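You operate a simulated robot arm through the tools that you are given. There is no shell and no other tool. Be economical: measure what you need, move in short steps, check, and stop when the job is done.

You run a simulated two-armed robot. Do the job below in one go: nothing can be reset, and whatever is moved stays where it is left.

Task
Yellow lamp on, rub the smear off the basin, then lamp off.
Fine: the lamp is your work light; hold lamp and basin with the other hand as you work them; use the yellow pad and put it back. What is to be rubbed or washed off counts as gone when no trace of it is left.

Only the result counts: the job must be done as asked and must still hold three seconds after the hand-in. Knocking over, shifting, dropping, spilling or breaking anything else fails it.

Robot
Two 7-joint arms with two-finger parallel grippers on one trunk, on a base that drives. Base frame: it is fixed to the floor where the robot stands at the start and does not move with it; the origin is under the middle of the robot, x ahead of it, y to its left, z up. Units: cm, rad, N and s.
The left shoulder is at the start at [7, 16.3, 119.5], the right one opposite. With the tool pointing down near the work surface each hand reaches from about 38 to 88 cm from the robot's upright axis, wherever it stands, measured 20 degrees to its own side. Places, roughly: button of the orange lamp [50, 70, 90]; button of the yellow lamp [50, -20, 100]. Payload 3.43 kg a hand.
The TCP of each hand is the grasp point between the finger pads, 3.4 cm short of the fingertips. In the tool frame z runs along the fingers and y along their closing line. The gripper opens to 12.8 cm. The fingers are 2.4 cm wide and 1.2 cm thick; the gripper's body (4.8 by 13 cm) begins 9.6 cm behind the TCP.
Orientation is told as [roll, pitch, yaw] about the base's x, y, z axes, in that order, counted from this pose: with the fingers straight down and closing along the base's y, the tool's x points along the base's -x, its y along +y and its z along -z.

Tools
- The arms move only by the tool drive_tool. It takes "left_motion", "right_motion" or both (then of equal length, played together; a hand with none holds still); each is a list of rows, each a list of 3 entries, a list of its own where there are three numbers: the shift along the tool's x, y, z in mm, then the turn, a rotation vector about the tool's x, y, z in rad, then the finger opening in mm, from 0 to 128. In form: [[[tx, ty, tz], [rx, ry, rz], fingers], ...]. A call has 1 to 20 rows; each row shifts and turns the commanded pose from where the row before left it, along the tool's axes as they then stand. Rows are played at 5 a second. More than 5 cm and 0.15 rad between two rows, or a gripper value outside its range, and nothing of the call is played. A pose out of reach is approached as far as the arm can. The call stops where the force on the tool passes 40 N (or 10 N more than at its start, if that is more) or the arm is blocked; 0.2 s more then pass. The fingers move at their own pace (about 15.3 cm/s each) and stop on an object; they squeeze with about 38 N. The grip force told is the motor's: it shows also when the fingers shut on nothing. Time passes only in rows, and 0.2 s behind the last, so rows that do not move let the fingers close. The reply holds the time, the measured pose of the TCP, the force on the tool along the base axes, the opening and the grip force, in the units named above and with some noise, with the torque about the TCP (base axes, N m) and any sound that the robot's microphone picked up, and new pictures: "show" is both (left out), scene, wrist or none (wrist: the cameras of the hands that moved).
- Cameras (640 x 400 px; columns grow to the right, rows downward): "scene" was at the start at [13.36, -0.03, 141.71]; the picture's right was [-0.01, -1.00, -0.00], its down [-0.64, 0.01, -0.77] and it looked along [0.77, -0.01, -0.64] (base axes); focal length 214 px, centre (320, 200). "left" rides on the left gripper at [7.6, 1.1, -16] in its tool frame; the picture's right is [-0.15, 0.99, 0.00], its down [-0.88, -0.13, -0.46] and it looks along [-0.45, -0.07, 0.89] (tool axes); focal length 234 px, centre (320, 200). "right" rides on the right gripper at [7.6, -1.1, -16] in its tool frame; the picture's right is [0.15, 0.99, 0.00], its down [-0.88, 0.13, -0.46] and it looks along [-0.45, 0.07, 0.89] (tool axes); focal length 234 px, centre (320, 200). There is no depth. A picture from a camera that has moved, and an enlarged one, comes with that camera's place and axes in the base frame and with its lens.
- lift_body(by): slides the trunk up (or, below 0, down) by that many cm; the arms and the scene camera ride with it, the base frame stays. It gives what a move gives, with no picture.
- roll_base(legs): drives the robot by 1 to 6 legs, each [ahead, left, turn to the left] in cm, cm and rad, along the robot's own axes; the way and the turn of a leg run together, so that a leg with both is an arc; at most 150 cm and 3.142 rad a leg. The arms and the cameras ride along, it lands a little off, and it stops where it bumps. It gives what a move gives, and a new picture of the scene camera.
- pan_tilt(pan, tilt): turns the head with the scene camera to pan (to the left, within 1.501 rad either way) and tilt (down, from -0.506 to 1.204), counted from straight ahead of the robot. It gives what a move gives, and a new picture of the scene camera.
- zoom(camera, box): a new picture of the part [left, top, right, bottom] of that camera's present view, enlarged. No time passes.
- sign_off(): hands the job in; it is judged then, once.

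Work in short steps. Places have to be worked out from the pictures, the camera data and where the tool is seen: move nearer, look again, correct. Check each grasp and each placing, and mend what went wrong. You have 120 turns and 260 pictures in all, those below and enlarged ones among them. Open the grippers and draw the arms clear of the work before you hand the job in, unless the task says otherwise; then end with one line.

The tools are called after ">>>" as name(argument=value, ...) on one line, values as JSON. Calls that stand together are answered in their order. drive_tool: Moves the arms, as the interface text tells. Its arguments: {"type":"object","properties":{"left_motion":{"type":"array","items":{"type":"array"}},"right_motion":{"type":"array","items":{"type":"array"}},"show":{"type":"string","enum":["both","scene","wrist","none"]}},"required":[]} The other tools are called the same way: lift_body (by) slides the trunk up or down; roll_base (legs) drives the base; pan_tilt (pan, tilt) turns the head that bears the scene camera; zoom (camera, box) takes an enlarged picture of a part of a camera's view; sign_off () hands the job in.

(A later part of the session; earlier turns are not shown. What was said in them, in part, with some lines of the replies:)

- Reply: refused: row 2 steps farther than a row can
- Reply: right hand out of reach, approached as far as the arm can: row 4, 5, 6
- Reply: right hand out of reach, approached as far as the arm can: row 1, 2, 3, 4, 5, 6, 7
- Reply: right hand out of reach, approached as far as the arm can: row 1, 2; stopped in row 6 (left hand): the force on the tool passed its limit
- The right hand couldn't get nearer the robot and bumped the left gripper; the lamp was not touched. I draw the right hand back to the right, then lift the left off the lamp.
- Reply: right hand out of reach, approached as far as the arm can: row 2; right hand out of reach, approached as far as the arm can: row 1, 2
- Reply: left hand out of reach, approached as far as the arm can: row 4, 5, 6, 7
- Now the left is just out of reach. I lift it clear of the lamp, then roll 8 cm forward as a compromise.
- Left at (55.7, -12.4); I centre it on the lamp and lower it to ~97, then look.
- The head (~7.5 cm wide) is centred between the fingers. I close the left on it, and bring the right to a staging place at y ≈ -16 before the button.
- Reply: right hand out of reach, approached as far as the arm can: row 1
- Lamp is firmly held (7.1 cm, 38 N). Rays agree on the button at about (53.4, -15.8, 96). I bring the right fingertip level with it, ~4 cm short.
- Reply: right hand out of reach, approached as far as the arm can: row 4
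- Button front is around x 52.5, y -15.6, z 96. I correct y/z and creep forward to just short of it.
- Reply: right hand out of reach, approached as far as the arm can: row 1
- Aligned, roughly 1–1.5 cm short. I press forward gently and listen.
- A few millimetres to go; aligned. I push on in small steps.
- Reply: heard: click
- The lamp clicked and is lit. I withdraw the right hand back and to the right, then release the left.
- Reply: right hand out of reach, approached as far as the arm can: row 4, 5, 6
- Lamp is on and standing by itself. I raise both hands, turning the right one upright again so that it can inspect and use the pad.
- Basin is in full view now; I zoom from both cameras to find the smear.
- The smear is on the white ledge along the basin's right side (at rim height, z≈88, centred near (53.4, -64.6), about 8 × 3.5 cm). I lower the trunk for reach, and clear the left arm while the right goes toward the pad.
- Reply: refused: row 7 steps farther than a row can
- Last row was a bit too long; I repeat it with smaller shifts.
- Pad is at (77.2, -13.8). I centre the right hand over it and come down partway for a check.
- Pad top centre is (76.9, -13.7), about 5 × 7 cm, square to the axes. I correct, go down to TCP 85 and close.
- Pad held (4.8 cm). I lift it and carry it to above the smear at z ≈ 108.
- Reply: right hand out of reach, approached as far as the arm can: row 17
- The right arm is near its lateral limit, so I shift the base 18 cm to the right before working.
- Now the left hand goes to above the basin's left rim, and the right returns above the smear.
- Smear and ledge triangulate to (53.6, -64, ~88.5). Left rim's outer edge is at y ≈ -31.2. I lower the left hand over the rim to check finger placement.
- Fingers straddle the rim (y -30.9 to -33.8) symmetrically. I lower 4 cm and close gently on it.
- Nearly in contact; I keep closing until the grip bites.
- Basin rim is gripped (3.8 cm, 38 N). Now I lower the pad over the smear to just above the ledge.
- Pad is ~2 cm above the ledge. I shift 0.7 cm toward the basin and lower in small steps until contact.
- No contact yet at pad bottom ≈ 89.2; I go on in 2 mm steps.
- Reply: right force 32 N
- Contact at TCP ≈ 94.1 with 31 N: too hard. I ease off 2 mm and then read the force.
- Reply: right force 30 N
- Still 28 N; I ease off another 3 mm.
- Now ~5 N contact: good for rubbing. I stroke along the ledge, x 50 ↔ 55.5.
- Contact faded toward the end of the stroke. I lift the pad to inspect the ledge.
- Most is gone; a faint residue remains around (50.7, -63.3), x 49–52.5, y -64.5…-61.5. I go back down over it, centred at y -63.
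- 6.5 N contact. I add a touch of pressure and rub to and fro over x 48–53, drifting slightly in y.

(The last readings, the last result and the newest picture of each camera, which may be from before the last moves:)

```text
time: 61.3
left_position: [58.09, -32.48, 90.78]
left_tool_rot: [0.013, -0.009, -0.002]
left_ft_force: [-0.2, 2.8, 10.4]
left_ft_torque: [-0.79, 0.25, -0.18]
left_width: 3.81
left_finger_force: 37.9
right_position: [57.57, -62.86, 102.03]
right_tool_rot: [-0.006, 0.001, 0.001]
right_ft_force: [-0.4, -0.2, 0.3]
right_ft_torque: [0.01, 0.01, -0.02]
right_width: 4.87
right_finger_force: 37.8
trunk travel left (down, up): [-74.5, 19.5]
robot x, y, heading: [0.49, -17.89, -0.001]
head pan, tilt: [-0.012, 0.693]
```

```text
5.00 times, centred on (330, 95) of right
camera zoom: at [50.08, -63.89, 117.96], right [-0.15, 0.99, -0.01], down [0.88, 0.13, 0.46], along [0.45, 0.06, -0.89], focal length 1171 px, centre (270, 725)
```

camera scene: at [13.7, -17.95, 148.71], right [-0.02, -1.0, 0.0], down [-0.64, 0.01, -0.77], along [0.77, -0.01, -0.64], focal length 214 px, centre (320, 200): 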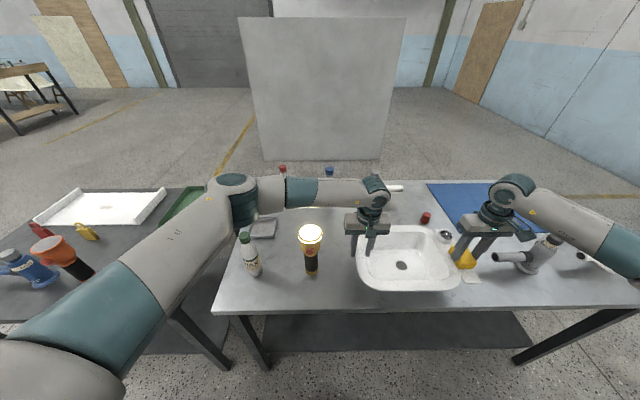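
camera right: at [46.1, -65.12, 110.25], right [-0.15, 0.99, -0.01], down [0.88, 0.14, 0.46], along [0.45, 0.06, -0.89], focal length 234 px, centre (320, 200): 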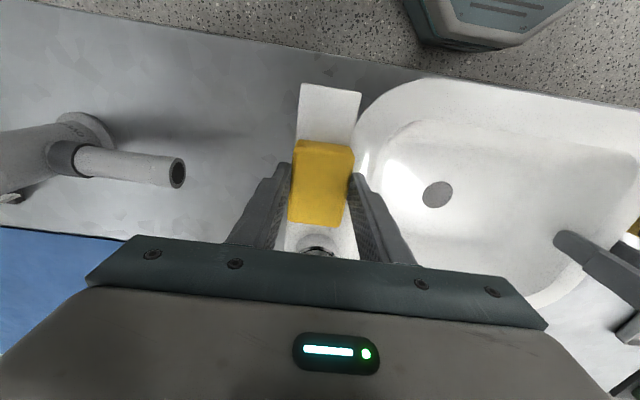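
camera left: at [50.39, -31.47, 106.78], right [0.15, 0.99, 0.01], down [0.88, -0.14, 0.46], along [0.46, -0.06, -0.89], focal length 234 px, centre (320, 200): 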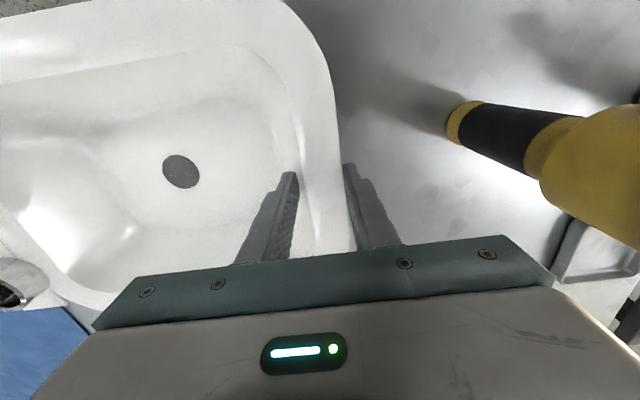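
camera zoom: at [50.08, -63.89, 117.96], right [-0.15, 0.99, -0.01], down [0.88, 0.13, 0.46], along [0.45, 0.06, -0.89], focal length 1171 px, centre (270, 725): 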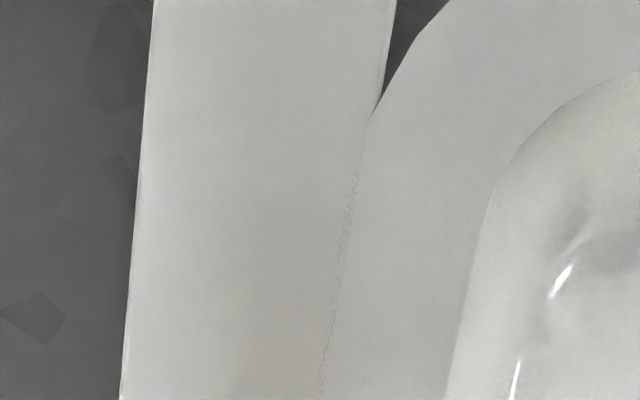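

Clean as far as I can see; for margin I do one more steady pass over the whole area.

>>> drive_tool(right_motion=[[[23, -20, 0], [0, 0, 0], 30], [[0, 0, 40], [0, 0, 0], 30], [[0, 0, 36], [0, 0, 0], 30], [[0, 0, 3.5], [0, 0, 0], 30], [[10, 0, 0], [0, 0, 0], 30], [[10, 0, 0], [0, 0, 0], 30], [[10, 0, 0], [0, 0, 0], 30], [[10, 0, 0], [0, 0, 0], 30], [[10, 0, 0], [0, 0, 0], 30], [[10, 0, 0], [0, 0, 0], 30], [[0, 13, 0], [0, 0, 0], 30], [[-10, 0, 0], [0, 0, 0], 30], [[-10, 0, 0], [0, 0, 0], 30], [[-10, 0, 0], [0, 0, 0], 30], [[-10, 0, 0], [0, 0, 0], 30], [[-10, 0, 0], [0, 0, 0], 30], [[-10, 0, 0], [0, 0, 0], 30]], show="none")

>>> drive_tool(right_motion=[[[0, 0, -40], [0, 0, 0], 30], [[0, 0, -40], [0, 0, 0], 30], [[0, 0, -40], [0, 0, 0], 30], [[-40, 0, -20], [0, 0, 0], 30]], show="none")

>>> zoom(camera="scene", box=[430, 215, 500, 285])

>>> zoom(camera="right", box=[250, 60, 410, 180])

```text
time: 64.9
left_position: [58.08, -32.44, 90.8]
left_tool_rot: [0.011, -0.009, -0.001]
left_ft_force: [-2.2, 4.6, 10.9]
left_ft_torque: [-0.57, 0.01, -0.11]
left_width: 3.84
left_finger_force: 38.3
right_position: [55.32, -63.42, 94.21]
right_tool_rot: [-0.007, 0.0, 0.001]
right_ft_force: [-0.8, 0.7, 0.1]
right_ft_torque: [0.02, -0.02, 0.01]
right_width: 4.87
right_finger_force: 38.0
trunk travel left (down, up): [-74.5, 19.5]
robot x, y, heading: [0.57, -18.0, 0.005]
head pan, tilt: [-0.012, 0.693]
```

```text
time: 65.9
left_position: [58.07, -32.39, 90.8]
left_tool_rot: [0.008, -0.01, -0.004]
left_ft_force: [-1.8, 0.1, 9.9]
left_ft_torque: [-0.97, -0.01, -0.29]
left_width: 3.79
left_finger_force: 37.8
right_position: [59.38, -63.33, 108.49]
right_tool_rot: [-0.006, 0.003, 0.002]
right_ft_force: [0.6, -0.6, 0.0]
right_ft_torque: [0.0, -0.01, -0.01]
right_width: 4.86
right_finger_force: 37.8
trunk travel left (down, up): [-74.5, 19.5]
robot x, y, heading: [0.31, -17.7, -0.002]
head pan, tilt: [-0.012, 0.693]
```

```text
5.71 times, centred on (465, 250) of scene
camera zoom: at [13.86, -17.82, 148.71], right [-0.02, -1.0, 0.0], down [-0.64, 0.01, -0.77], along [0.77, -0.01, -0.64], focal length 1226 px, centre (-509, -86)
```

zoom: 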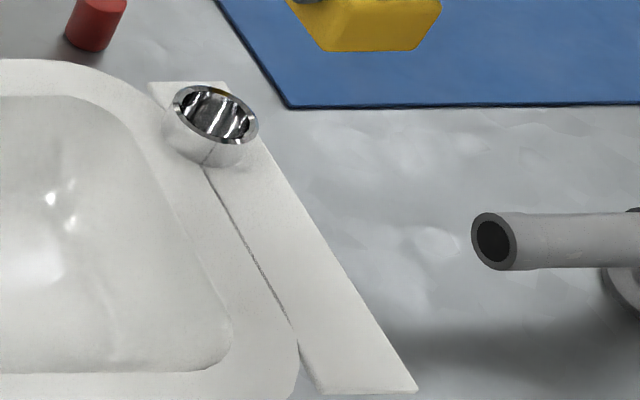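

```text
3.33 times, centred on (330, 120) of right
camera zoom: at [51.93, -64.36, 124.36], right [-0.15, 0.99, -0.01], down [0.88, 0.13, 0.45], along [0.45, 0.06, -0.89], focal length 781 px, centre (287, 467)
```

zoom: 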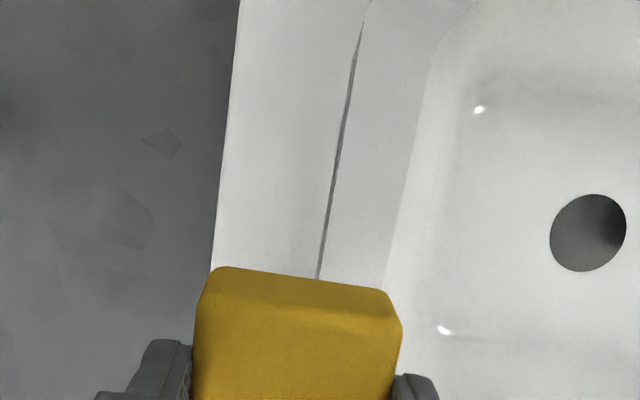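

The smear is gone. I release the basin and raise the left hand clear.

>>> drive_tool(left_motion=[[[0, 0, 0], [0, 0, 0], 46], [[0, 0, 0], [0, 0, 0], 60], [[0, 0, 0], [0, 0, 0], 60], [[0, 0, -40], [0, 0, 0], 80], [[0, 0, -45], [0, 0, 0], 100], [[0, 0, -45], [0, 0, 0], 128], [[0, 0, -45], [0, 0, 0], 128], [[0, 0, -45], [0, 0, 0], 128], [[0, 0, 0], [0, 0, 0], 128]], show="scene")

>>> roll_base(legs=[[0, 18, 0]])

```text
time: 67.9
left_position: [57.88, -33.07, 112.66]
left_tool_rot: [0.012, -0.006, -0.003]
left_ft_force: [-0.3, 0.5, -0.2]
left_ft_torque: [0.0, -0.01, 0.02]
left_width: 12.81
left_finger_force: 0.1
right_position: [59.44, -63.49, 108.13]
right_tool_rot: [-0.006, -0.002, 0.002]
right_ft_force: [-0.3, -0.8, -0.3]
right_ft_torque: [-0.03, 0.05, 0.04]
right_width: 4.86
right_finger_force: 38.0
trunk travel left (down, up): [-74.5, 19.5]
robot x, y, heading: [0.58, -17.91, -0.008]
head pan, tilt: [-0.012, 0.693]
camera scene: at [13.89, -18.09, 148.7], right [-0.02, -1.0, 0.0], down [-0.64, 0.01, -0.77], along [0.77, -0.01, -0.64], focal length 214 px, centre (320, 200)
```

scene: 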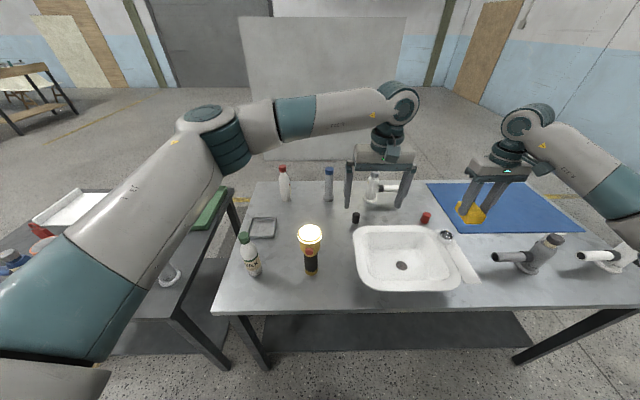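

```text
time: 69.4
left_position: [58.08, -16.25, 112.61]
left_tool_rot: [0.014, -0.007, 0.002]
left_ft_force: [0.0, 0.7, -0.6]
left_ft_torque: [0.01, 0.0, -0.03]
left_width: 12.8
left_finger_force: 0.2
right_position: [59.6, -46.49, 108.29]
right_tool_rot: [-0.004, 0.0, 0.005]
right_ft_force: [-0.1, 0.1, -0.1]
right_ft_torque: [0.03, 0.0, 0.03]
right_width: 4.86
right_finger_force: 38.2
trunk travel left (down, up): [-74.5, 19.5]
robot x, y, heading: [0.9, -1.08, 0.001]
head pan, tilt: [-0.012, 0.693]
camera scene: at [13.86, -1.39, 148.7], right [-0.01, -1.0, 0.0], down [-0.64, 0.01, -0.77], along [0.77, -0.01, -0.64], focal length 214 px, centre (320, 200)
```

scene: 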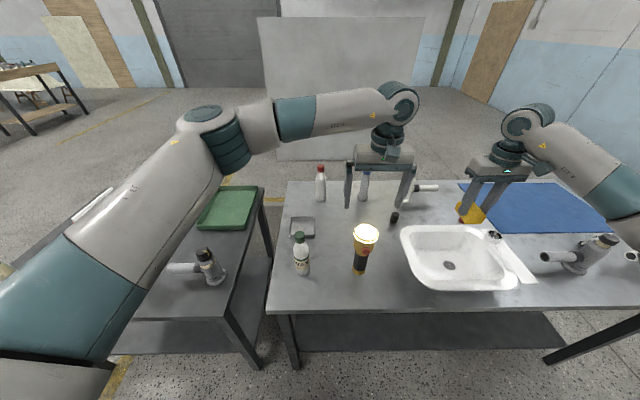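

I move the left arm aside, then carry the pad back over its place (76.8, -13.9).

>>> drive_tool(left_motion=[[[20, 40, -5], [0, 0, 0], 128], [[20, 40, -5], [0, 0, 0], 128], [[20, 40, 0], [0, 0, 0], 128], [[20, 40, 0], [0, 0, 0], 128], [[20, 40, 0], [0, 0, 0], 128], [[10, 40, 0], [0, 0, 0], 128], [[0, 0, 0], [0, 0, 0], 128], [[0, 0, 0], [0, 0, 0], 128], [[0, 0, 0], [0, 0, 0], 128], [[0, 0, 0], [0, 0, 0], 128], [[0, 0, 0], [0, 0, 0], 128], [[0, 0, 0], [0, 0, 0], 128], [[0, 0, 0], [0, 0, 0], 128]], right_motion=[[[0, 0, 0], [0, 0, 0], 30], [[0, 0, 0], [0, 0, 0], 30], [[0, 0, 0], [0, 0, 0], 30], [[-19, 36, 0], [0, 0, 0], 30], [[-19, 36, 0], [0, 0, 0], 30], [[-19, 36, 0], [0, 0, 0], 30], [[-19, 36, 0], [0, 0, 0], 30], [[-19, 36, 0], [0, 0, 0], 30], [[-19, 36, 0], [0, 0, 0], 30], [[-19, 36, 0], [0, 0, 0], 30], [[-19, 36, 0], [0, 0, 0], 30], [[-19, 36, 0], [0, 0, 0], 30], [[0, 0, 0], [0, 0, 0], 30]])

```text
time: 72.2
left_position: [46.49, 7.77, 113.46]
left_tool_rot: [0.015, -0.006, 0.003]
left_ft_force: [-0.4, 0.0, -0.1]
left_ft_torque: [-0.02, 0.0, 0.01]
left_width: 12.79
left_finger_force: 0.0
right_position: [76.58, -13.83, 108.16]
right_tool_rot: [-0.004, 0.0, 0.003]
right_ft_force: [-0.1, -1.2, 0.2]
right_ft_torque: [0.04, -0.02, 0.01]
right_width: 4.87
right_finger_force: 37.6
trunk travel left (down, up): [-74.5, 19.5]
robot x, y, heading: [0.19, -1.24, 0.001]
head pan, tilt: [-0.012, 0.693]
camera scene: at [13.83, -1.35, 148.71], right [-0.01, -1.0, 0.0], down [-0.64, 0.01, -0.77], along [0.77, -0.01, -0.64], focal length 214 px, centre (320, 200)
camera right: at [69.13, -14.98, 124.18], right [-0.15, 0.99, 0.0], down [0.88, 0.14, 0.46], along [0.45, 0.06, -0.89], focal length 234 px, centre (320, 200)
camera left: at [38.72, 8.68, 129.57], right [0.14, 0.99, 0.01], down [0.88, -0.13, 0.46], along [0.46, -0.05, -0.89], focal length 234 px, centre (320, 200)
```

scene: 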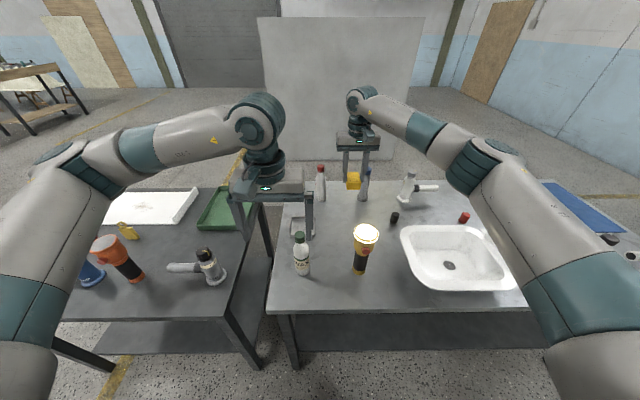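
right: 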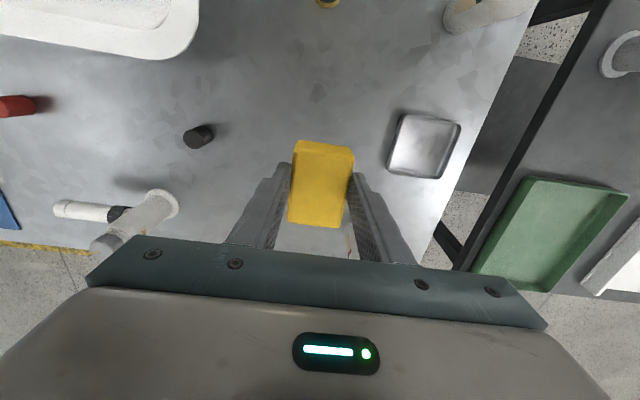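
left: 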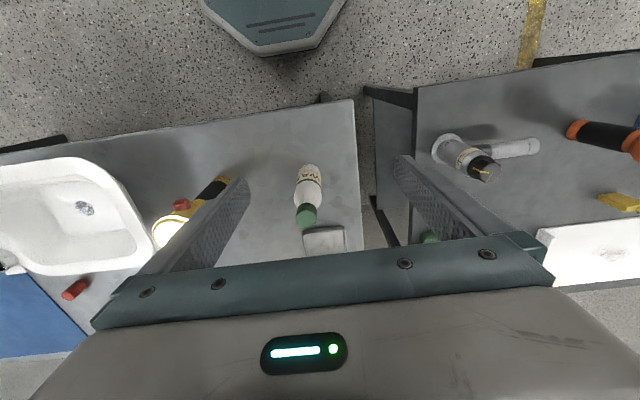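

Over its place. I lower the pad to TCP ≈ 85.2 and check before releasing.

>>> drive_tool(right_motion=[[[-2, 0, 45], [0, 0, 0], 30], [[0, 0, 45], [0, 0, 0], 30], [[0, 0, 45], [0, 0, 0], 30], [[0, 0, 45], [0, 0, 0], 30], [[0, 0, 30], [0, 0, 0], 30], [[0, 0, 15], [0, 0, 0], 30], [[0, 0, 4], [0, 0, 0], 30], [[0, 0, 0], [0, 0, 0], 30]], show="none")

```text
time: 74.0
left_position: [46.44, 7.85, 113.47]
left_tool_rot: [0.011, -0.007, 0.003]
left_ft_force: [-0.5, -0.7, -0.1]
left_ft_torque: [0.0, 0.02, 0.01]
left_width: 12.8
left_finger_force: 0.1
right_position: [76.85, -14.09, 85.1]
right_tool_rot: [-0.006, -0.002, 0.006]
right_ft_force: [3.7, -0.1, 7.3]
right_ft_torque: [0.13, -0.06, -0.04]
right_width: 4.84
right_finger_force: 38.2
trunk travel left (down, up): [-74.5, 19.5]
robot x, y, heading: [0.73, -1.26, -0.003]
head pan, tilt: [-0.012, 0.693]
```

It touches the table (7 N) at its original height. I open the fingers and rise.

>>> drive_tool(right_motion=[[[0, 0, 0], [0, 0, 0], 60], [[0, 0, 0], [0, 0, 0], 90], [[0, 0, 0], [0, 0, 0], 100], [[0, 0, -40], [0, 0, 0], 100], [[0, 0, -45], [0, 0, 0], 100], [[0, 0, -45], [0, 0, 0], 100], [[0, 0, -45], [0, 0, 0], 100], [[0, 0, -45], [0, 0, 0], 100], [[0, 0, -45], [0, 0, 0], 100], [[0, 0, 0], [0, 0, 0], 100]], show="wrist")

```text
time: 76.2
left_position: [46.46, 7.77, 113.33]
left_tool_rot: [0.011, -0.006, 0.003]
left_ft_force: [1.6, 0.5, -0.1]
left_ft_torque: [0.02, 0.04, -0.02]
left_width: 12.79
left_finger_force: 0.1
right_position: [76.79, -14.05, 111.61]
right_tool_rot: [-0.007, 0.002, 0.005]
right_ft_force: [0.3, 0.0, 1.6]
right_ft_torque: [-0.01, 0.0, -0.02]
right_width: 10.0
right_finger_force: 0.0
trunk travel left (down, up): [-74.5, 19.5]
robot x, y, heading: [0.28, -1.05, -0.001]
head pan, tilt: [-0.012, 0.693]
camera right: at [69.35, -15.12, 127.64], right [-0.15, 0.99, -0.01], down [0.88, 0.14, 0.45], along [0.45, 0.06, -0.89], focal length 234 px, centre (320, 200)
```

right: 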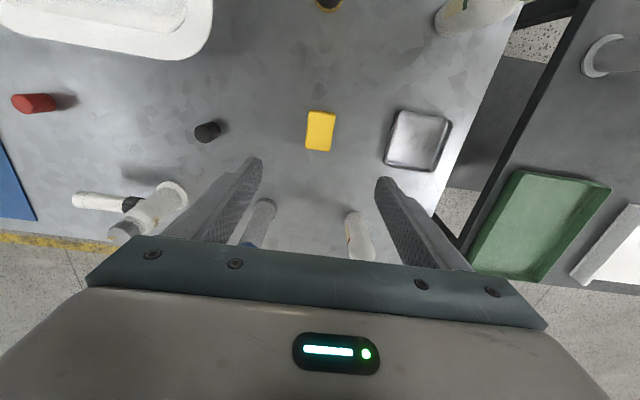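

Pad is back in its place. I bring the right hand back over to the right, then restore the stance used for pressing the button (base ~12.5 cm back, trunk +13).

>>> drive_tool(right_motion=[[[31, -33, 0], [0, 0, 0], 100], [[31, -33, 0], [0, 0, 0], 80], [[31, -33, 0], [0, 0, 0], 60], [[31, -33, 0], [0, 0, 0], 40], [[31, -33, 0], [0, 0, 0], 20], [[31, -33, 0], [0, 0, 0], 0], [[31, -33, 0], [0, 0, 0], 0], [[31, -33, 0], [0, 0, 0], 0], [[0, 0, 0], [0, 0, 0], 0]], show="none")

>>> roll_base(legs=[[-12.7, 1.1, 0]])

>>> lift_body(by=13)

```text
time: 78.2
left_position: [46.43, 7.95, 113.37]
left_tool_rot: [0.012, -0.007, 0.003]
left_ft_force: [0.0, -0.3, -0.1]
left_ft_torque: [-0.03, 0.01, 0.0]
left_width: 12.78
left_finger_force: 0.1
right_position: [52.14, -40.35, 111.94]
right_tool_rot: [-0.007, 0.002, 0.005]
right_ft_force: [0.0, -0.3, 0.1]
right_ft_torque: [-0.01, 0.0, -0.03]
right_width: 0.0
right_finger_force: 32.9
trunk travel left (down, up): [-74.5, 19.5]
robot x, y, heading: [0.33, -1.09, 0.002]
head pan, tilt: [-0.012, 0.693]
```

```text
time: 79.5
left_position: [34.22, 8.84, 113.54]
left_tool_rot: [0.011, -0.005, 0.001]
left_ft_force: [-0.3, 0.5, -0.1]
left_ft_torque: [0.01, 0.03, 0.02]
left_width: 12.8
left_finger_force: 0.1
right_position: [39.74, -39.44, 111.93]
right_tool_rot: [-0.005, 0.001, 0.003]
right_ft_force: [0.0, -0.3, 0.1]
right_ft_torque: [0.0, 0.01, -0.01]
right_width: 0.02
right_finger_force: 32.7
trunk travel left (down, up): [-74.5, 19.5]
robot x, y, heading: [-12.12, -0.17, 0.002]
head pan, tilt: [-0.012, 0.693]
camera scene: at [1.57, -0.14, 148.69], right [-0.01, -1.0, 0.0], down [-0.64, 0.01, -0.77], along [0.77, -0.01, -0.64], focal length 214 px, centre (320, 200)
```

scene: 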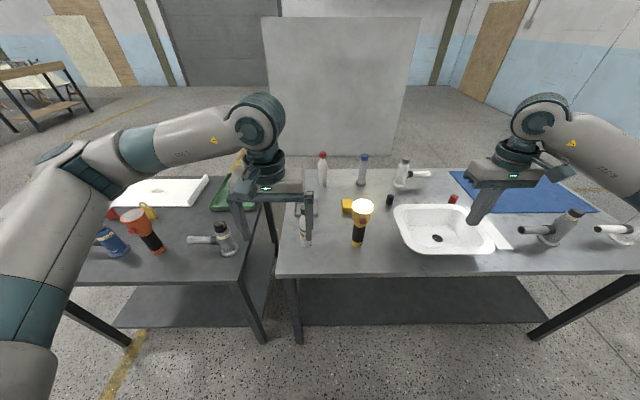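

```text
time: 81.0
left_position: [34.05, 8.93, 126.54]
left_tool_rot: [0.011, -0.008, 0.003]
left_ft_force: [0.2, -0.3, -1.1]
left_ft_torque: [-0.01, 0.0, 0.0]
left_width: 12.8
left_finger_force: 0.2
right_position: [39.72, -39.45, 124.92]
right_tool_rot: [-0.005, 0.001, 0.004]
right_ft_force: [0.0, -0.1, 0.0]
right_ft_torque: [0.01, 0.01, 0.02]
right_width: 0.0
right_finger_force: 33.4
trunk travel left (down, up): [-87.5, 6.5]
robot x, y, heading: [-11.89, -0.34, -0.001]
head pan, tilt: [-0.012, 0.693]
```

Stance restored. Left goes over the lamp; right takes its tilt again.

>>> drive_tool(left_motion=[[[-29.5, -31, 0], [0, 0, 0], 128], [[-29.5, -31, 0], [0, 0, 0], 128], [[-29.5, -31, 0], [0, 0, 0], 128], [[-29.5, -31, 0], [0, 0, 0], 128], [[-29.5, -31, 0], [0, 0, 0], 128], [[-29.5, -31, 0], [0, 0, 0], 128], [[-29.5, -31, 0], [0, 0, 0], 128], [[-29.5, -31, 0], [0, 0, 0], 128], [[0, 0, 42], [0, 0, 0], 128], [[0, 0, 42], [0, 0, 0], 128], [[0, 0, 42], [0, 0, 0], 128], [[0, 0, 34], [0, 0, 0], 128], [[0, 0, 0], [0, 0, 0], 128]], right_motion=[[[0, 0, 20], [0, -0.14, 0], 0], [[0, 20, 30], [0, -0.131, 0], 0], [[0, 20, 30], [0, -0.131, 0], 0], [[14, 20, 28], [0, -0.131, 0], 0], [[14, 20, 28], [0, -0.131, 0], 0], [[14, 20, 28], [0, -0.131, 0], 0], [[28, 0, 28], [0, 0, 0], 0], [[0, 0, 0], [0, 0, 0], 0], [[0, 0, 0], [0, 0, 0], 0], [[0, 0, 0], [0, 0, 0], 0], [[0, 0, 0], [0, 0, 0], 0], [[0, 0, 0], [0, 0, 0], 0], [[0, 0, 0], [0, 0, 0], 0]])

```text
time: 83.8
left_position: [57.71, -15.81, 110.06]
left_tool_rot: [0.011, -0.006, 0.003]
left_ft_force: [0.0, -0.3, -0.3]
left_ft_torque: [0.01, 0.0, 0.07]
left_width: 12.8
left_finger_force: 0.1
right_position: [41.51, -29.36, 105.96]
right_tool_rot: [-0.008, -0.796, 0.009]
right_ft_force: [-0.1, -0.2, -0.2]
right_ft_torque: [0.05, 0.0, 0.02]
right_width: 0.0
right_finger_force: 33.2
right hand out of reach, approached as far as the arm can: row 7
trunk travel left (down, up): [-87.5, 6.5]
robot x, y, heading: [-11.79, 0.01, 0.0]
head pan, tilt: [-0.012, 0.693]
camera scene: at [1.41, -0.1, 161.71], right [-0.01, -1.0, 0.0], down [-0.64, 0.01, -0.77], along [0.77, -0.01, -0.64], focal length 214 px, centre (320, 200)
camera right: at [24.92, -30.59, 111.73], right [-0.11, 0.99, -0.11], down [0.29, 0.14, 0.95], along [0.95, 0.07, -0.3], focal length 234 px, centre (320, 200)
camera left: at [50.07, -14.77, 126.13], right [0.14, 0.99, 0.01], down [0.88, -0.13, 0.46], along [0.46, -0.05, -0.89], focal length 234 px, centre (320, 200)
```

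scene: 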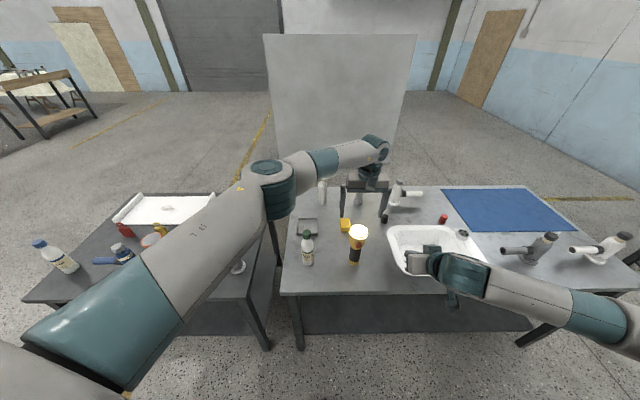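
right: 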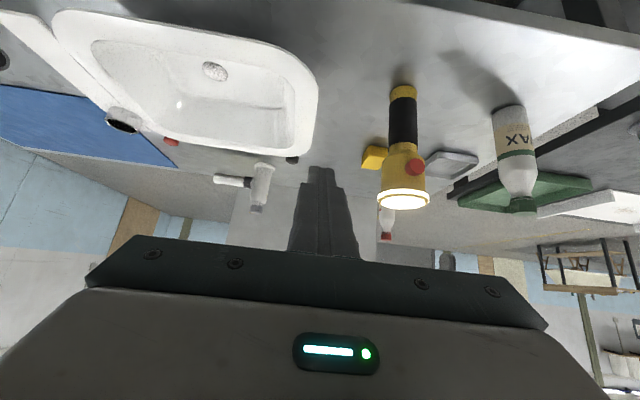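
left: 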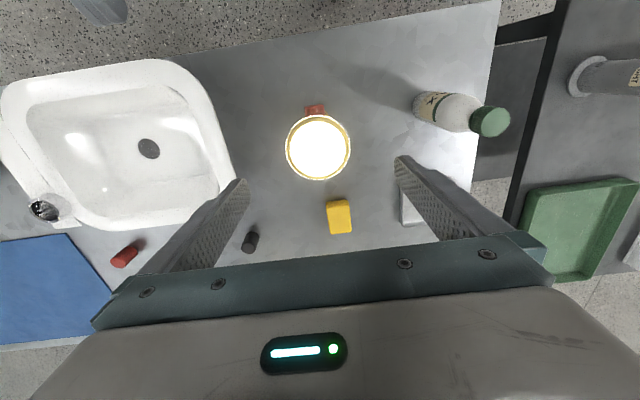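

Centred again. Left lowers and grips the lamp head; right comes before the button.

>>> drive_tool(left_motion=[[[0, 0, 45], [0, 0, 0], 128], [[0, 0, 45], [0, 0, 0], 128], [[0, 0, 40], [0, 0, 0], 128], [[0, 0, 0], [0, 0, 0], 110], [[0, 0, 0], [0, 0, 0], 90], [[0, 0, 0], [0, 0, 0], 76], [[0, 0, 0], [0, 0, 0], 65], [[0, 0, 0], [0, 0, 0], 60], [[0, 0, 0], [0, 0, 0], 60]], show="none")

>>> drive_tool(right_motion=[[[0, 46, 0], [0, 0, 0], 0], [[0, 46, 0], [0, 0, 0], 0], [[0, 46, 0], [0, 0, 0], 0], [[9, 0, 20], [0, 0, 0], 0], [[9, 0, 20], [0, 0, 0], 0], [[9, 0, 20], [0, 0, 0], 0], [[9, 0, 20], [0, 0, 0], 0], [[0, 0, 0], [0, 0, 0], 0]], show="wrist")

>>> zoom(camera="left", box=[220, 60, 420, 260])

```text
time: 85.8
left_position: [57.89, -15.59, 97.01]
left_tool_rot: [0.012, -0.008, 0.002]
left_ft_force: [0.3, -0.2, -0.1]
left_ft_torque: [0.01, 0.02, 0.03]
left_width: 7.1
left_finger_force: 37.6
right_position: [41.44, -29.44, 105.89]
right_tool_rot: [-0.008, -0.794, 0.01]
right_ft_force: [0.5, 0.7, -0.1]
right_ft_torque: [0.0, 0.02, 0.0]
right_width: 0.0
right_finger_force: 32.6
trunk travel left (down, up): [-87.5, 6.5]
robot x, y, heading: [-11.69, 0.19, -0.001]
head pan, tilt: [-0.012, 0.693]
```

```text
time: 87.6
left_position: [57.91, -15.41, 97.0]
left_tool_rot: [0.01, -0.007, 0.004]
left_ft_force: [-0.1, 1.1, 0.5]
left_ft_torque: [-0.02, 0.02, -0.01]
left_width: 7.09
left_finger_force: 37.6
right_position: [45.27, -15.15, 98.71]
right_tool_rot: [-0.017, -0.788, 0.01]
right_ft_force: [-1.4, 0.2, -0.2]
right_ft_torque: [0.0, 0.01, -0.02]
right_width: 0.01
right_finger_force: 33.0
right hand out of reach, approached as far as the arm can: row 1, 6, 7
trunk travel left (down, up): [-87.5, 6.5]
robot x, y, heading: [-11.83, 0.37, -0.001]
head pan, tilt: [-0.012, 0.693]
camera right: at [28.77, -16.22, 104.56], right [-0.1, 0.99, -0.12], down [0.3, 0.14, 0.94], along [0.95, 0.06, -0.31], focal length 234 px, centre (320, 200)
```

right: 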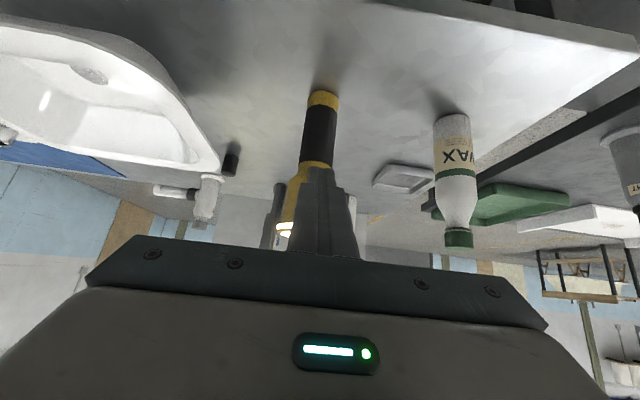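

```text
2.00 times, centred on (320, 160) of left
camera zoom: at [50.23, -14.41, 113.09], right [0.14, 0.99, 0.01], down [0.88, -0.13, 0.46], along [0.46, -0.06, -0.89], focal length 468 px, centre (320, 280)
```

zoom: 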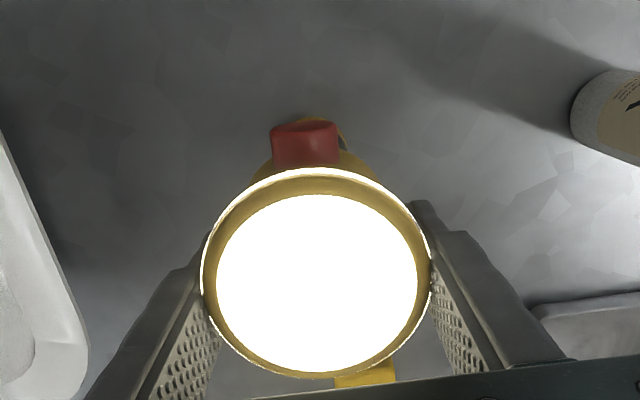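

Same geometry as before: I bring the right to (48.5, -15.5, 97.8), aligned with the button.

>>> drive_tool(right_motion=[[[-8, -2, 14.7], [0, 0, 0], 0], [[-8, -2, 14.7], [0, 0, 0], 0], [[0, 0, 0], [0, 0, 0], 0]], show="none")

>>> zoom(camera="left", box=[220, 60, 420, 260])

```text
time: 88.4
left_position: [57.9, -15.74, 96.87]
left_tool_rot: [0.012, -0.007, 0.003]
left_ft_force: [-0.6, -0.9, -0.9]
left_ft_torque: [0.01, -0.02, 0.03]
left_width: 7.1
left_finger_force: 38.1
right_position: [48.5, -15.97, 97.87]
right_tool_rot: [-0.014, -0.79, 0.01]
right_ft_force: [-0.3, 0.4, 0.1]
right_ft_torque: [0.03, 0.0, -0.01]
right_width: 0.0
right_finger_force: 33.5
trunk travel left (down, up): [-87.5, 6.5]
robot x, y, heading: [-11.32, -0.14, -0.002]
head pan, tilt: [-0.012, 0.693]
```

```text
2.00 times, centred on (320, 160) of left
camera zoom: at [50.22, -14.62, 113.08], right [0.14, 0.99, 0.01], down [0.88, -0.13, 0.46], along [0.46, -0.05, -0.89], focal length 468 px, centre (320, 280)
```

zoom: 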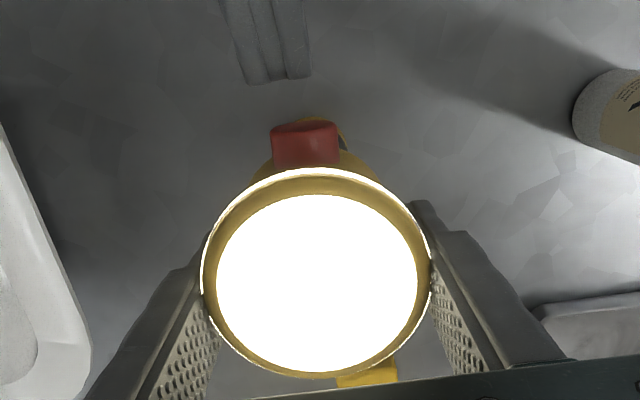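

Slightly off to the side; I shift 4.5 mm in y while advancing, to just short of contact.

>>> drive_tool(right_motion=[[[-3.5, 4.5, 3.5], [0, 0, 0], 0], [[-3.5, 0, 3.5], [0, 0, 0], 0], [[0, 0, 0], [0, 0, 0], 0]], show="none")

>>> zoom(camera="left", box=[220, 60, 420, 260])

```text
time: 89.2
left_position: [57.91, -15.62, 97.09]
left_tool_rot: [0.012, -0.009, 0.001]
left_ft_force: [-0.2, -0.5, -1.2]
left_ft_torque: [0.01, 0.01, 0.0]
left_width: 7.09
left_finger_force: 37.9
right_position: [49.4, -15.45, 97.74]
right_tool_rot: [-0.008, -0.794, 0.011]
right_ft_force: [0.1, -0.8, 0.1]
right_ft_torque: [-0.01, 0.0, 0.03]
right_width: 0.0
right_finger_force: 33.2
trunk travel left (down, up): [-87.5, 6.5]
robot x, y, heading: [-12.3, -0.26, 0.002]
head pan, tilt: [-0.012, 0.693]
```

```text
2.00 times, centred on (320, 160) of left
camera zoom: at [50.23, -14.59, 113.08], right [0.14, 0.99, 0.01], down [0.88, -0.13, 0.46], along [0.46, -0.05, -0.89], focal length 468 px, centre (320, 280)
```

zoom: 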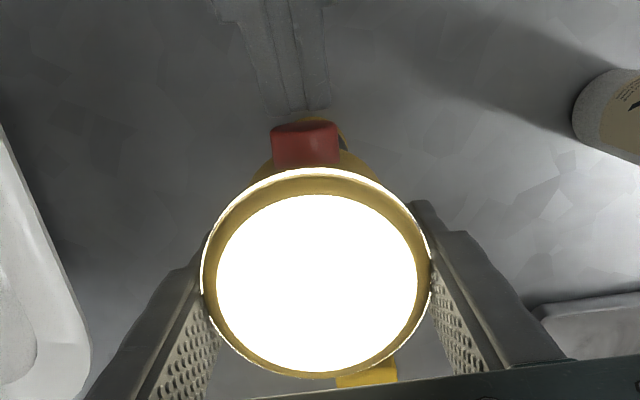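

Aligned. Press in small steps.

>>> drive_tool(right_motion=[[[-1.4, 0, 1.4], [0, 0, 0], 0], [[-1.4, 0, 1.4], [0, 0, 0], 0], [[-1.4, 0, 1.4], [0, 0, 0], 0], [[0, 0, 0], [0, 0, 0], 0]], show="none")

>>> zoom(camera="left", box=[220, 60, 420, 260])

```text
time: 90.2
left_position: [57.84, -15.57, 97.04]
left_tool_rot: [0.012, -0.009, 0.003]
left_ft_force: [4.4, 0.6, -0.3]
left_ft_torque: [0.0, -0.04, -0.03]
left_width: 7.09
left_finger_force: 37.9
right_position: [50.12, -15.36, 98.03]
right_tool_rot: [-0.007, -0.795, 0.009]
right_ft_force: [-3.3, -0.6, 0.2]
right_ft_torque: [0.05, 0.08, 0.02]
right_width: 0.02
right_finger_force: 32.6
trunk travel left (down, up): [-87.5, 6.5]
robot x, y, heading: [-12.0, -0.48, -0.001]
head pan, tilt: [-0.012, 0.693]
heard: click
```

```text
2.00 times, centred on (320, 160) of left
camera zoom: at [50.25, -14.59, 113.09], right [0.14, 0.99, 0.01], down [0.88, -0.13, 0.46], along [0.46, -0.05, -0.89], focal length 468 px, centre (320, 280)
```

zoom: 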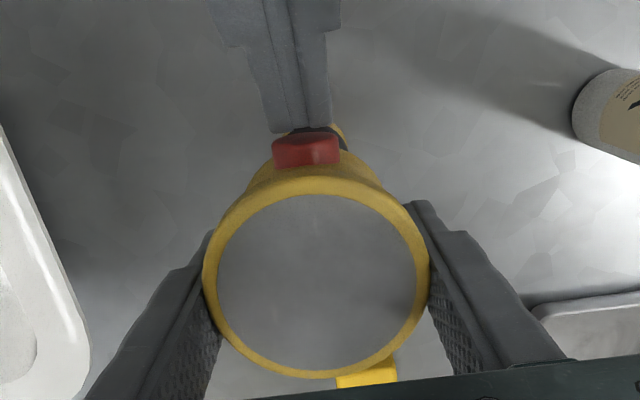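

Click, lamp off. I withdraw the right hand and then release the lamp.

>>> drive_tool(right_motion=[[[8, 0, -12], [0, 0, 0], 0], [[0, 0, -40], [0, 0, 0], 0], [[0, 0, -30], [0, 0, 0], 0], [[0, -45, 0], [0, 0, 0], 0], [[0, -45, 0], [0, 0, 0], 0], [[0, -45, 0], [0, 0, 0], 0]], show="none")

>>> drive_tool(left_motion=[[[0, 0, 0], [0, 0, 0], 85], [[0, 0, 0], [0, 0, 0], 105], [[0, 0, 0], [0, 0, 0], 128], [[0, 0, -40], [0, 0, 0], 128], [[0, 0, -40], [0, 0, 0], 128], [[0, 0, -40], [0, 0, 0], 128], [[0, 0, -40], [0, 0, 0], 128], [[0, 0, -40], [0, 0, 0], 128], [[0, 0, 0], [0, 0, 0], 128]], show="none")

>>> drive_tool(right_motion=[[[-28, 0, -28], [0, 0, 0], 0], [[-28, 0, -28], [0, 0, 0], 60], [[-28, 0, -28], [0, 0, 0], 128], [[0, 0, 0], [0, 0, 0], 128]], left_motion=[[[40, 0, 0], [0, 0, 0], 128], [[40, 20, 0], [0, 0, 0], 128], [[40, 20, 0], [0, 0, 0], 128], [[0, 0, 0], [0, 0, 0], 128]], show="scene")

```text
time: 91.6
left_position: [57.85, -15.64, 97.02]
left_tool_rot: [0.014, -0.007, 0.002]
left_ft_force: [0.1, 0.4, 1.1]
left_ft_torque: [0.01, 0.01, -0.01]
left_width: 7.09
left_finger_force: 37.9
right_position: [43.36, -17.65, 103.13]
right_tool_rot: [-0.007, -0.795, 0.009]
right_ft_force: [-0.2, -0.1, -0.2]
right_ft_torque: [0.02, -0.02, -0.01]
right_width: 0.0
right_finger_force: 33.3
right hand out of reach, approached as far as the arm can: row 4, 5, 6
trunk travel left (down, up): [-87.5, 6.5]
robot x, y, heading: [-12.25, -0.24, 0.0]
head pan, tilt: [-0.012, 0.693]
```

```text
time: 93.6
left_position: [57.94, -15.83, 116.86]
left_tool_rot: [0.012, -0.006, 0.003]
left_ft_force: [-0.5, -0.4, 0.0]
left_ft_torque: [0.01, 0.01, 0.01]
left_width: 12.79
left_finger_force: 0.1
right_position: [43.29, -17.7, 103.13]
right_tool_rot: [-0.01, -0.794, 0.011]
right_ft_force: [-0.2, 0.0, -0.1]
right_ft_torque: [-0.03, -0.03, 0.03]
right_width: 0.0
right_finger_force: 33.2
trunk travel left (down, up): [-87.5, 6.5]
robot x, y, heading: [-11.89, 0.17, 0.001]
head pan, tilt: [-0.012, 0.693]
```

```text
time: 94.6
left_position: [46.01, -12.16, 117.33]
left_tool_rot: [0.012, -0.008, 0.003]
left_ft_force: [0.5, 0.3, -0.5]
left_ft_torque: [-0.02, 0.04, 0.02]
left_width: 12.81
left_finger_force: 0.0
right_position: [43.42, -17.65, 115.0]
right_tool_rot: [-0.009, -0.794, 0.008]
right_ft_force: [0.1, -0.1, -0.3]
right_ft_torque: [0.02, 0.02, 0.02]
right_width: 12.78
right_finger_force: 0.0
trunk travel left (down, up): [-87.5, 6.5]
robot x, y, heading: [-12.11, -0.1, 0.001]
head pan, tilt: [-0.012, 0.693]
camera scene: at [1.47, -0.22, 161.7], right [-0.01, -1.0, 0.0], down [-0.64, 0.01, -0.77], along [0.77, -0.01, -0.64], focal length 214 px, centre (320, 200)
```

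scene: 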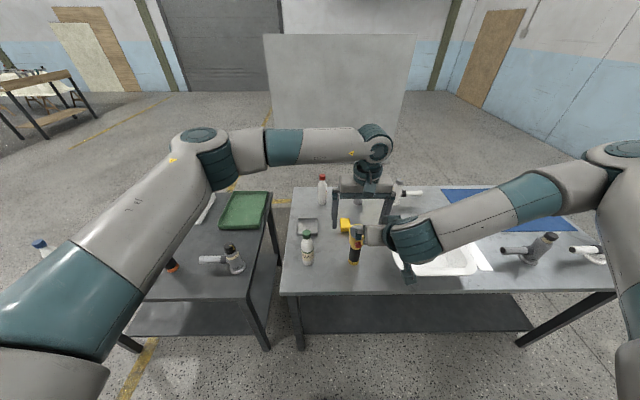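

Both hands are free of the lamp but near each other; rolling the base back draws both clear safely.

>>> roll_base(legs=[[-20, 0, 0]])

>>> zoom(camera="scene", box=[270, 150, 560, 320])

```text
time: 96.2
left_position: [26.27, -12.12, 116.97]
left_tool_rot: [0.012, -0.005, -0.002]
left_ft_force: [0.1, -0.2, 0.4]
left_ft_torque: [-0.03, 0.05, -0.02]
left_width: 12.82
left_finger_force: 0.0
right_position: [23.69, -17.65, 114.78]
right_tool_rot: [-0.008, -0.793, 0.009]
right_ft_force: [-0.3, -0.5, 0.2]
right_ft_torque: [0.0, 0.01, 0.01]
right_width: 12.82
right_finger_force: 0.1
trunk travel left (down, up): [-87.5, 6.5]
robot x, y, heading: [-31.58, -0.11, -0.008]
head pan, tilt: [-0.012, 0.693]
camera scene: at [-18.09, -0.12, 161.66], right [-0.02, -1.0, 0.0], down [-0.64, 0.01, -0.77], along [0.77, -0.01, -0.64], focal length 214 px, centre (320, 200)
```

scene: 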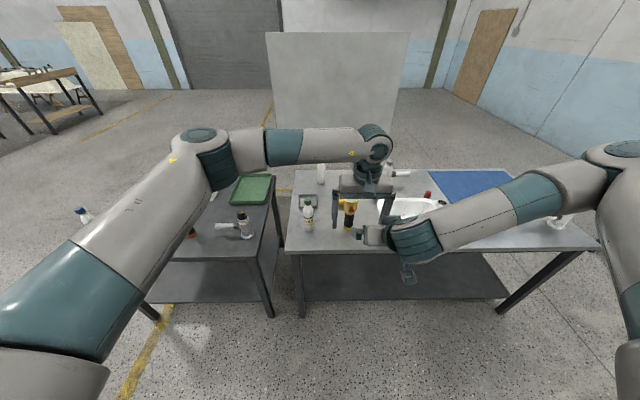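

```text
2.21 times, centred on (415, 235) of scene
camera zoom: at [-18.09, -0.12, 161.66], right [-0.02, -1.0, 0.0], down [-0.64, 0.01, -0.77], along [0.77, -0.01, -0.64], focal length 473 px, centre (110, 123)
```

zoom: 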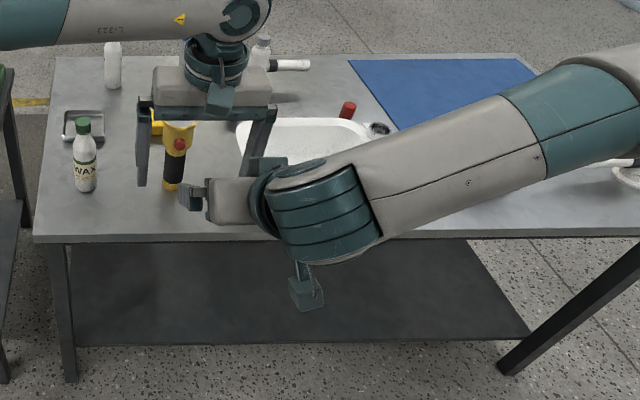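

The lamp stands, off. I spread the arms for one last look at the whole table.

>>> drive_tool(left_motion=[[[0, 40, 0], [0, 0, 0], 128], [[0, 40, 0], [0, 0, 0], 128], [[0, 40, 0], [0, 0, 0], 128], [[0, 40, 0], [0, 0, 0], 128], [[0, 40, 0], [0, 0, 0], 128], [[0, 0, 0], [0, 0, 0], 128]], right_motion=[[[-20, -30, -20], [0, 0.1, 0], 128], [[-10, -40, 0], [0, 0.131, 0], 128], [[-10, -40, 0], [0, 0.131, 0], 128], [[-10, -40, 0], [0, 0.131, 0], 128], [[0, -40, 0], [0, 0.131, 0], 128], [[0, -40, 0], [0, 0.131, 0], 128]], show="scene")

>>> zoom(camera="scene", box=[270, 150, 560, 320])

```text
time: 96.8
left_position: [25.84, -8.14, 117.58]
left_tool_rot: [-0.013, -0.009, -0.007]
left_ft_force: [0.0, -2.2, -0.9]
left_ft_torque: [0.05, -0.02, 0.07]
left_width: 12.81
left_finger_force: 0.0
right_position: [23.05, -20.91, 118.23]
right_tool_rot: [0.012, -0.657, 0.022]
right_ft_force: [0.2, 2.1, 0.3]
right_ft_torque: [0.04, 0.01, 0.0]
right_width: 12.81
right_finger_force: 0.0
trunk travel left (down, up): [-87.5, 6.5]
robot x, y, heading: [-31.72, -0.2, -0.002]
head pan, tilt: [-0.012, 0.693]
stopped in row 2 (left hand): the force on the tool passed its limit (the readings are from after the stop); the commanded pose is now the measured one
camera scene: at [-18.43, -0.07, 161.7], right [-0.02, -1.0, 0.0], down [-0.64, 0.01, -0.77], along [0.77, -0.01, -0.64], focal length 214 px, centre (320, 200)
```

scene: 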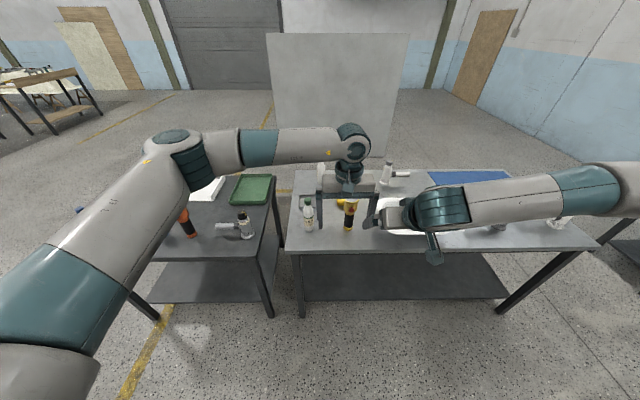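

```text
2.21 times, centred on (415, 235) of scene
camera zoom: at [-18.43, -0.07, 161.7], right [-0.02, -1.0, 0.0], down [-0.64, 0.01, -0.77], along [0.77, -0.01, -0.64], focal length 473 px, centre (110, 123)
```

zoom: 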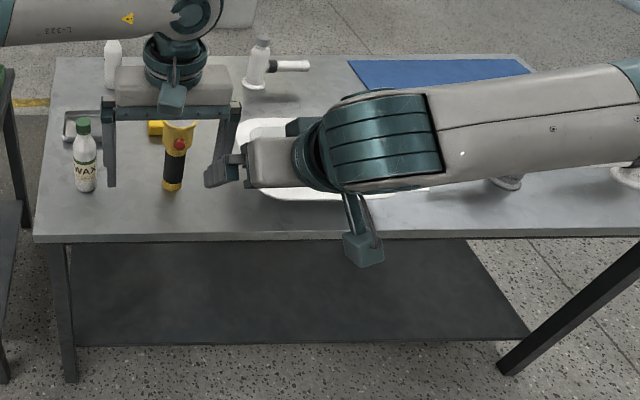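

The open fingers of the two hands caught one another. I close the right gripper and move it off to the right by itself.

>>> drive_tool(right_motion=[[[0, 0, 0], [0, 0, 0], 60], [[0, 0, 0], [0, 0, 0], 0], [[0, 0, 0], [0, 0, 0], 0], [[0, -40, -10], [0, 0, 0], 0], [[0, -40, -10], [0, 0, 0], 0], [[0, -40, -10], [0, 0, 0], 0], [[0, -40, -10], [0, 0.1, 0], 60], [[0, -40, 0], [0, 0.1, 0], 128], [[0, 0, 0], [0, 0, 0], 128]], show="scene")

>>> zoom(camera="scene", box=[270, 150, 560, 320])

```text
time: 97.1
left_position: [25.5, -9.13, 117.82]
left_tool_rot: [-0.039, -0.011, -0.015]
left_ft_force: [4.6, -37.9, -5.3]
left_ft_torque: [0.62, 0.02, 0.79]
left_width: 12.8
left_finger_force: 0.6
right_position: [22.96, -19.68, 118.59]
right_tool_rot: [0.036, -0.663, 0.041]
right_ft_force: [-4.4, 37.3, 4.6]
right_ft_torque: [0.22, -0.13, 0.64]
right_width: 8.16
right_finger_force: 18.8
trunk travel left (down, up): [-87.5, 6.5]
robot x, y, heading: [-31.69, -0.36, -0.005]
head pan, tilt: [-0.012, 0.693]
stopped in row 1 (left hand): the force on the tool passed its limit (the readings are from after the stop); the commanded pose is now the measured one
camera scene: at [-18.56, -0.12, 161.72], right [-0.02, -1.0, 0.0], down [-0.64, 0.01, -0.77], along [0.77, -0.01, -0.64], focal length 214 px, centre (320, 200)
```

scene: 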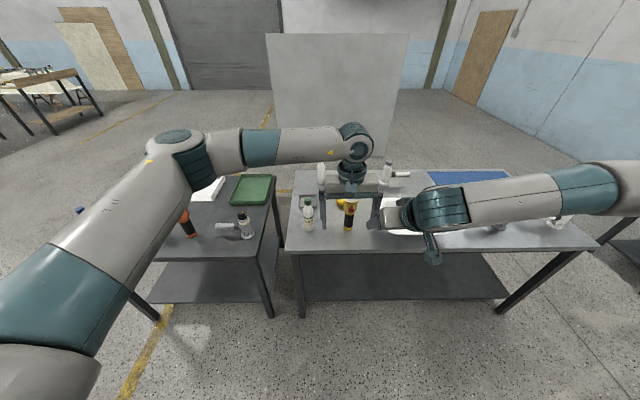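

```text
2.21 times, centred on (415, 235) of scene
camera zoom: at [-18.56, -0.12, 161.72], right [-0.02, -1.0, 0.0], down [-0.64, 0.01, -0.77], along [0.77, -0.01, -0.64], focal length 473 px, centre (110, 123)
```

zoom: 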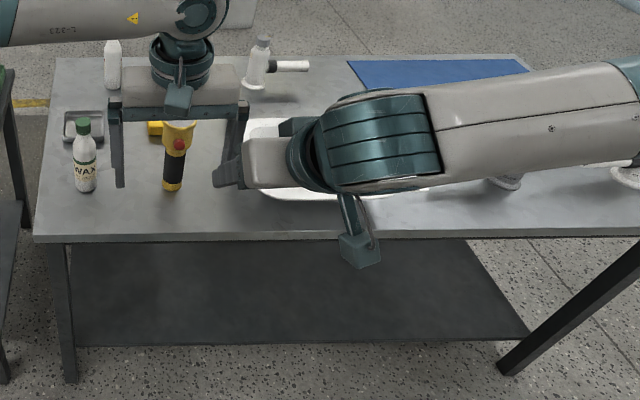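

The left's finger is inside the right's open jaw. I reopen the right fully, then lift the left straight up out of it.

>>> drive_tool(right_motion=[[[0, 0, 0], [0, 0, 0], 128], [[0, 0, 0], [0, 0, 0], 128]], show="none")

>>> drive_tool(left_motion=[[[-10, 0, -20], [0, 0, 0], 128], [[-20, 0, -30], [0, 0, 0], 128], [[-20, 0, -40], [0, 0, 0], 128], [[-20, 0, -40], [0, 0, 0], 128]], show="scene")

```text
time: 97.7
left_position: [25.49, -8.63, 117.75]
left_tool_rot: [-0.026, -0.012, -0.01]
left_ft_force: [-0.8, 0.1, 0.4]
left_ft_torque: [0.0, -0.02, 0.01]
left_width: 12.79
left_finger_force: 0.0
right_position: [23.03, -20.26, 118.47]
right_tool_rot: [0.028, -0.663, 0.032]
right_ft_force: [-0.9, 0.9, -0.2]
right_ft_torque: [0.03, 0.02, -0.03]
right_width: 12.81
right_finger_force: 0.1
trunk travel left (down, up): [-87.5, 6.5]
robot x, y, heading: [-31.69, 0.07, 0.003]
head pan, tilt: [-0.012, 0.693]
```

```text
time: 98.7
left_position: [32.4, -8.49, 130.74]
left_tool_rot: [-0.027, -0.012, -0.009]
left_ft_force: [-0.4, -0.2, -1.2]
left_ft_torque: [-0.01, -0.02, 0.0]
left_width: 12.77
left_finger_force: 0.0
right_position: [22.95, -20.31, 118.35]
right_tool_rot: [0.028, -0.661, 0.029]
right_ft_force: [0.0, -0.1, -0.5]
right_ft_torque: [-0.02, -0.03, 0.02]
right_width: 12.77
right_finger_force: 0.1
trunk travel left (down, up): [-87.5, 6.5]
robot x, y, heading: [-32.15, -0.04, -0.001]
head pan, tilt: [-0.012, 0.693]
camera scene: at [-18.54, -0.23, 161.7], right [-0.02, -1.0, 0.0], down [-0.64, 0.01, -0.77], along [0.77, -0.01, -0.64], focal length 214 px, centre (320, 200)
```

scene: 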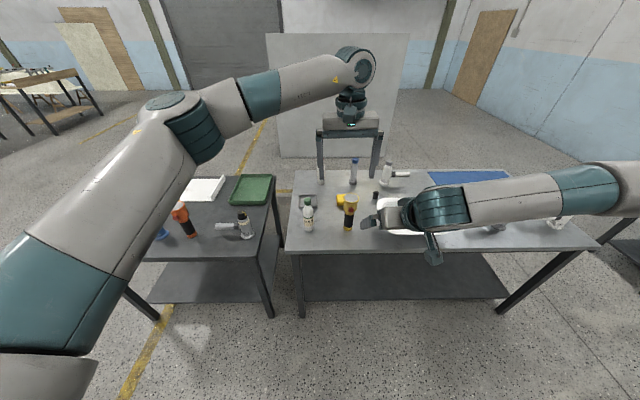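

Freed with no force. Now the right hand moves off to the right so I can see the basin.

>>> drive_tool(left_motion=[[[0, 40, -10], [0, 0, 0], 128], [[0, 40, 0], [0, 0, 0], 128], [[0, 40, 0], [0, 0, 0], 128], [[0, 40, 0], [0, 0, 0], 128], [[0, 0, 0], [0, 0, 0], 128], [[0, 0, 0], [0, 0, 0], 128]], right_motion=[[[0, 0, 0], [0, 0, 0], 128], [[0, -40, -10], [0, 0.1, 0], 128], [[0, -40, -10], [0, 0.1, 0], 128], [[0, -40, -10], [0, 0.1, 0], 128], [[0, -40, 0], [0, 0.1, 0], 128], [[0, -40, 0], [0, 0.1, 0], 128]], show="scene")

>>> zoom(camera="scene", box=[280, 150, 540, 270])

```text
time: 100.1
left_position: [32.61, 7.3, 131.45]
left_tool_rot: [-0.025, -0.01, -0.013]
left_ft_force: [0.3, -0.7, 0.0]
left_ft_torque: [0.03, 0.01, 0.01]
left_width: 12.81
left_finger_force: 0.1
right_position: [22.77, -40.57, 120.34]
right_tool_rot: [0.025, -0.16, 0.045]
right_ft_force: [-0.2, -1.1, -0.1]
right_ft_torque: [0.02, 0.02, 0.05]
right_width: 12.78
right_finger_force: 0.2
trunk travel left (down, up): [-87.5, 6.5]
robot x, y, heading: [-31.76, -0.36, -0.003]
head pan, tilt: [-0.012, 0.693]
camera scene: at [-18.4, -0.43, 161.7], right [-0.02, -1.0, 0.0], down [-0.64, 0.01, -0.77], along [0.77, -0.01, -0.64], focal length 214 px, centre (320, 200)
```

scene: 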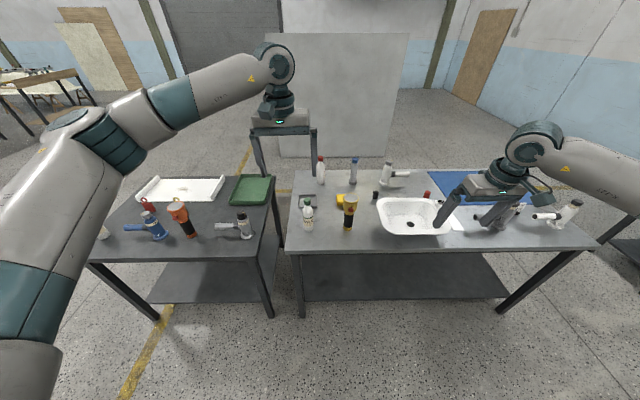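

```text
2.46 times, centred on (410, 210) of scene
camera zoom: at [-18.4, -0.43, 161.7], right [-0.02, -1.0, 0.0], down [-0.64, 0.01, -0.77], along [0.77, -0.01, -0.64], focal length 528 px, centre (98, 175)
```

zoom: 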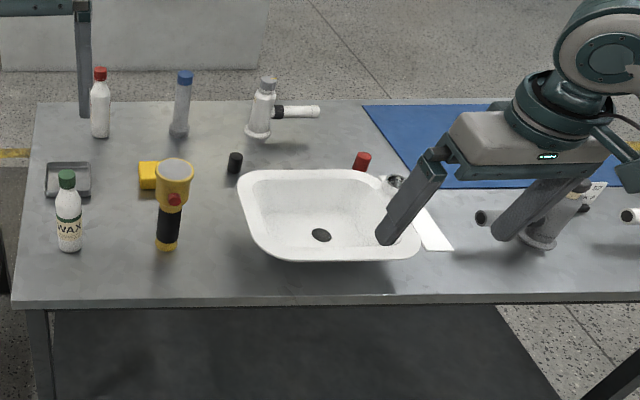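

All is standing in its place: the lamp is off, the pad is back, the basin is clean, and both grippers are open and clear. I hand the job in.

>>> sign_off()

```text
The job is handed in.
```

I turned the yellow lamp on, rubbed the smear off the basin's right-hand ledge with no trace visible afterwards, put the yellow pad back and turned the lamp off. I held the lamp and the basin with the left hand while working each one, and handed in with both grippers open and clear.
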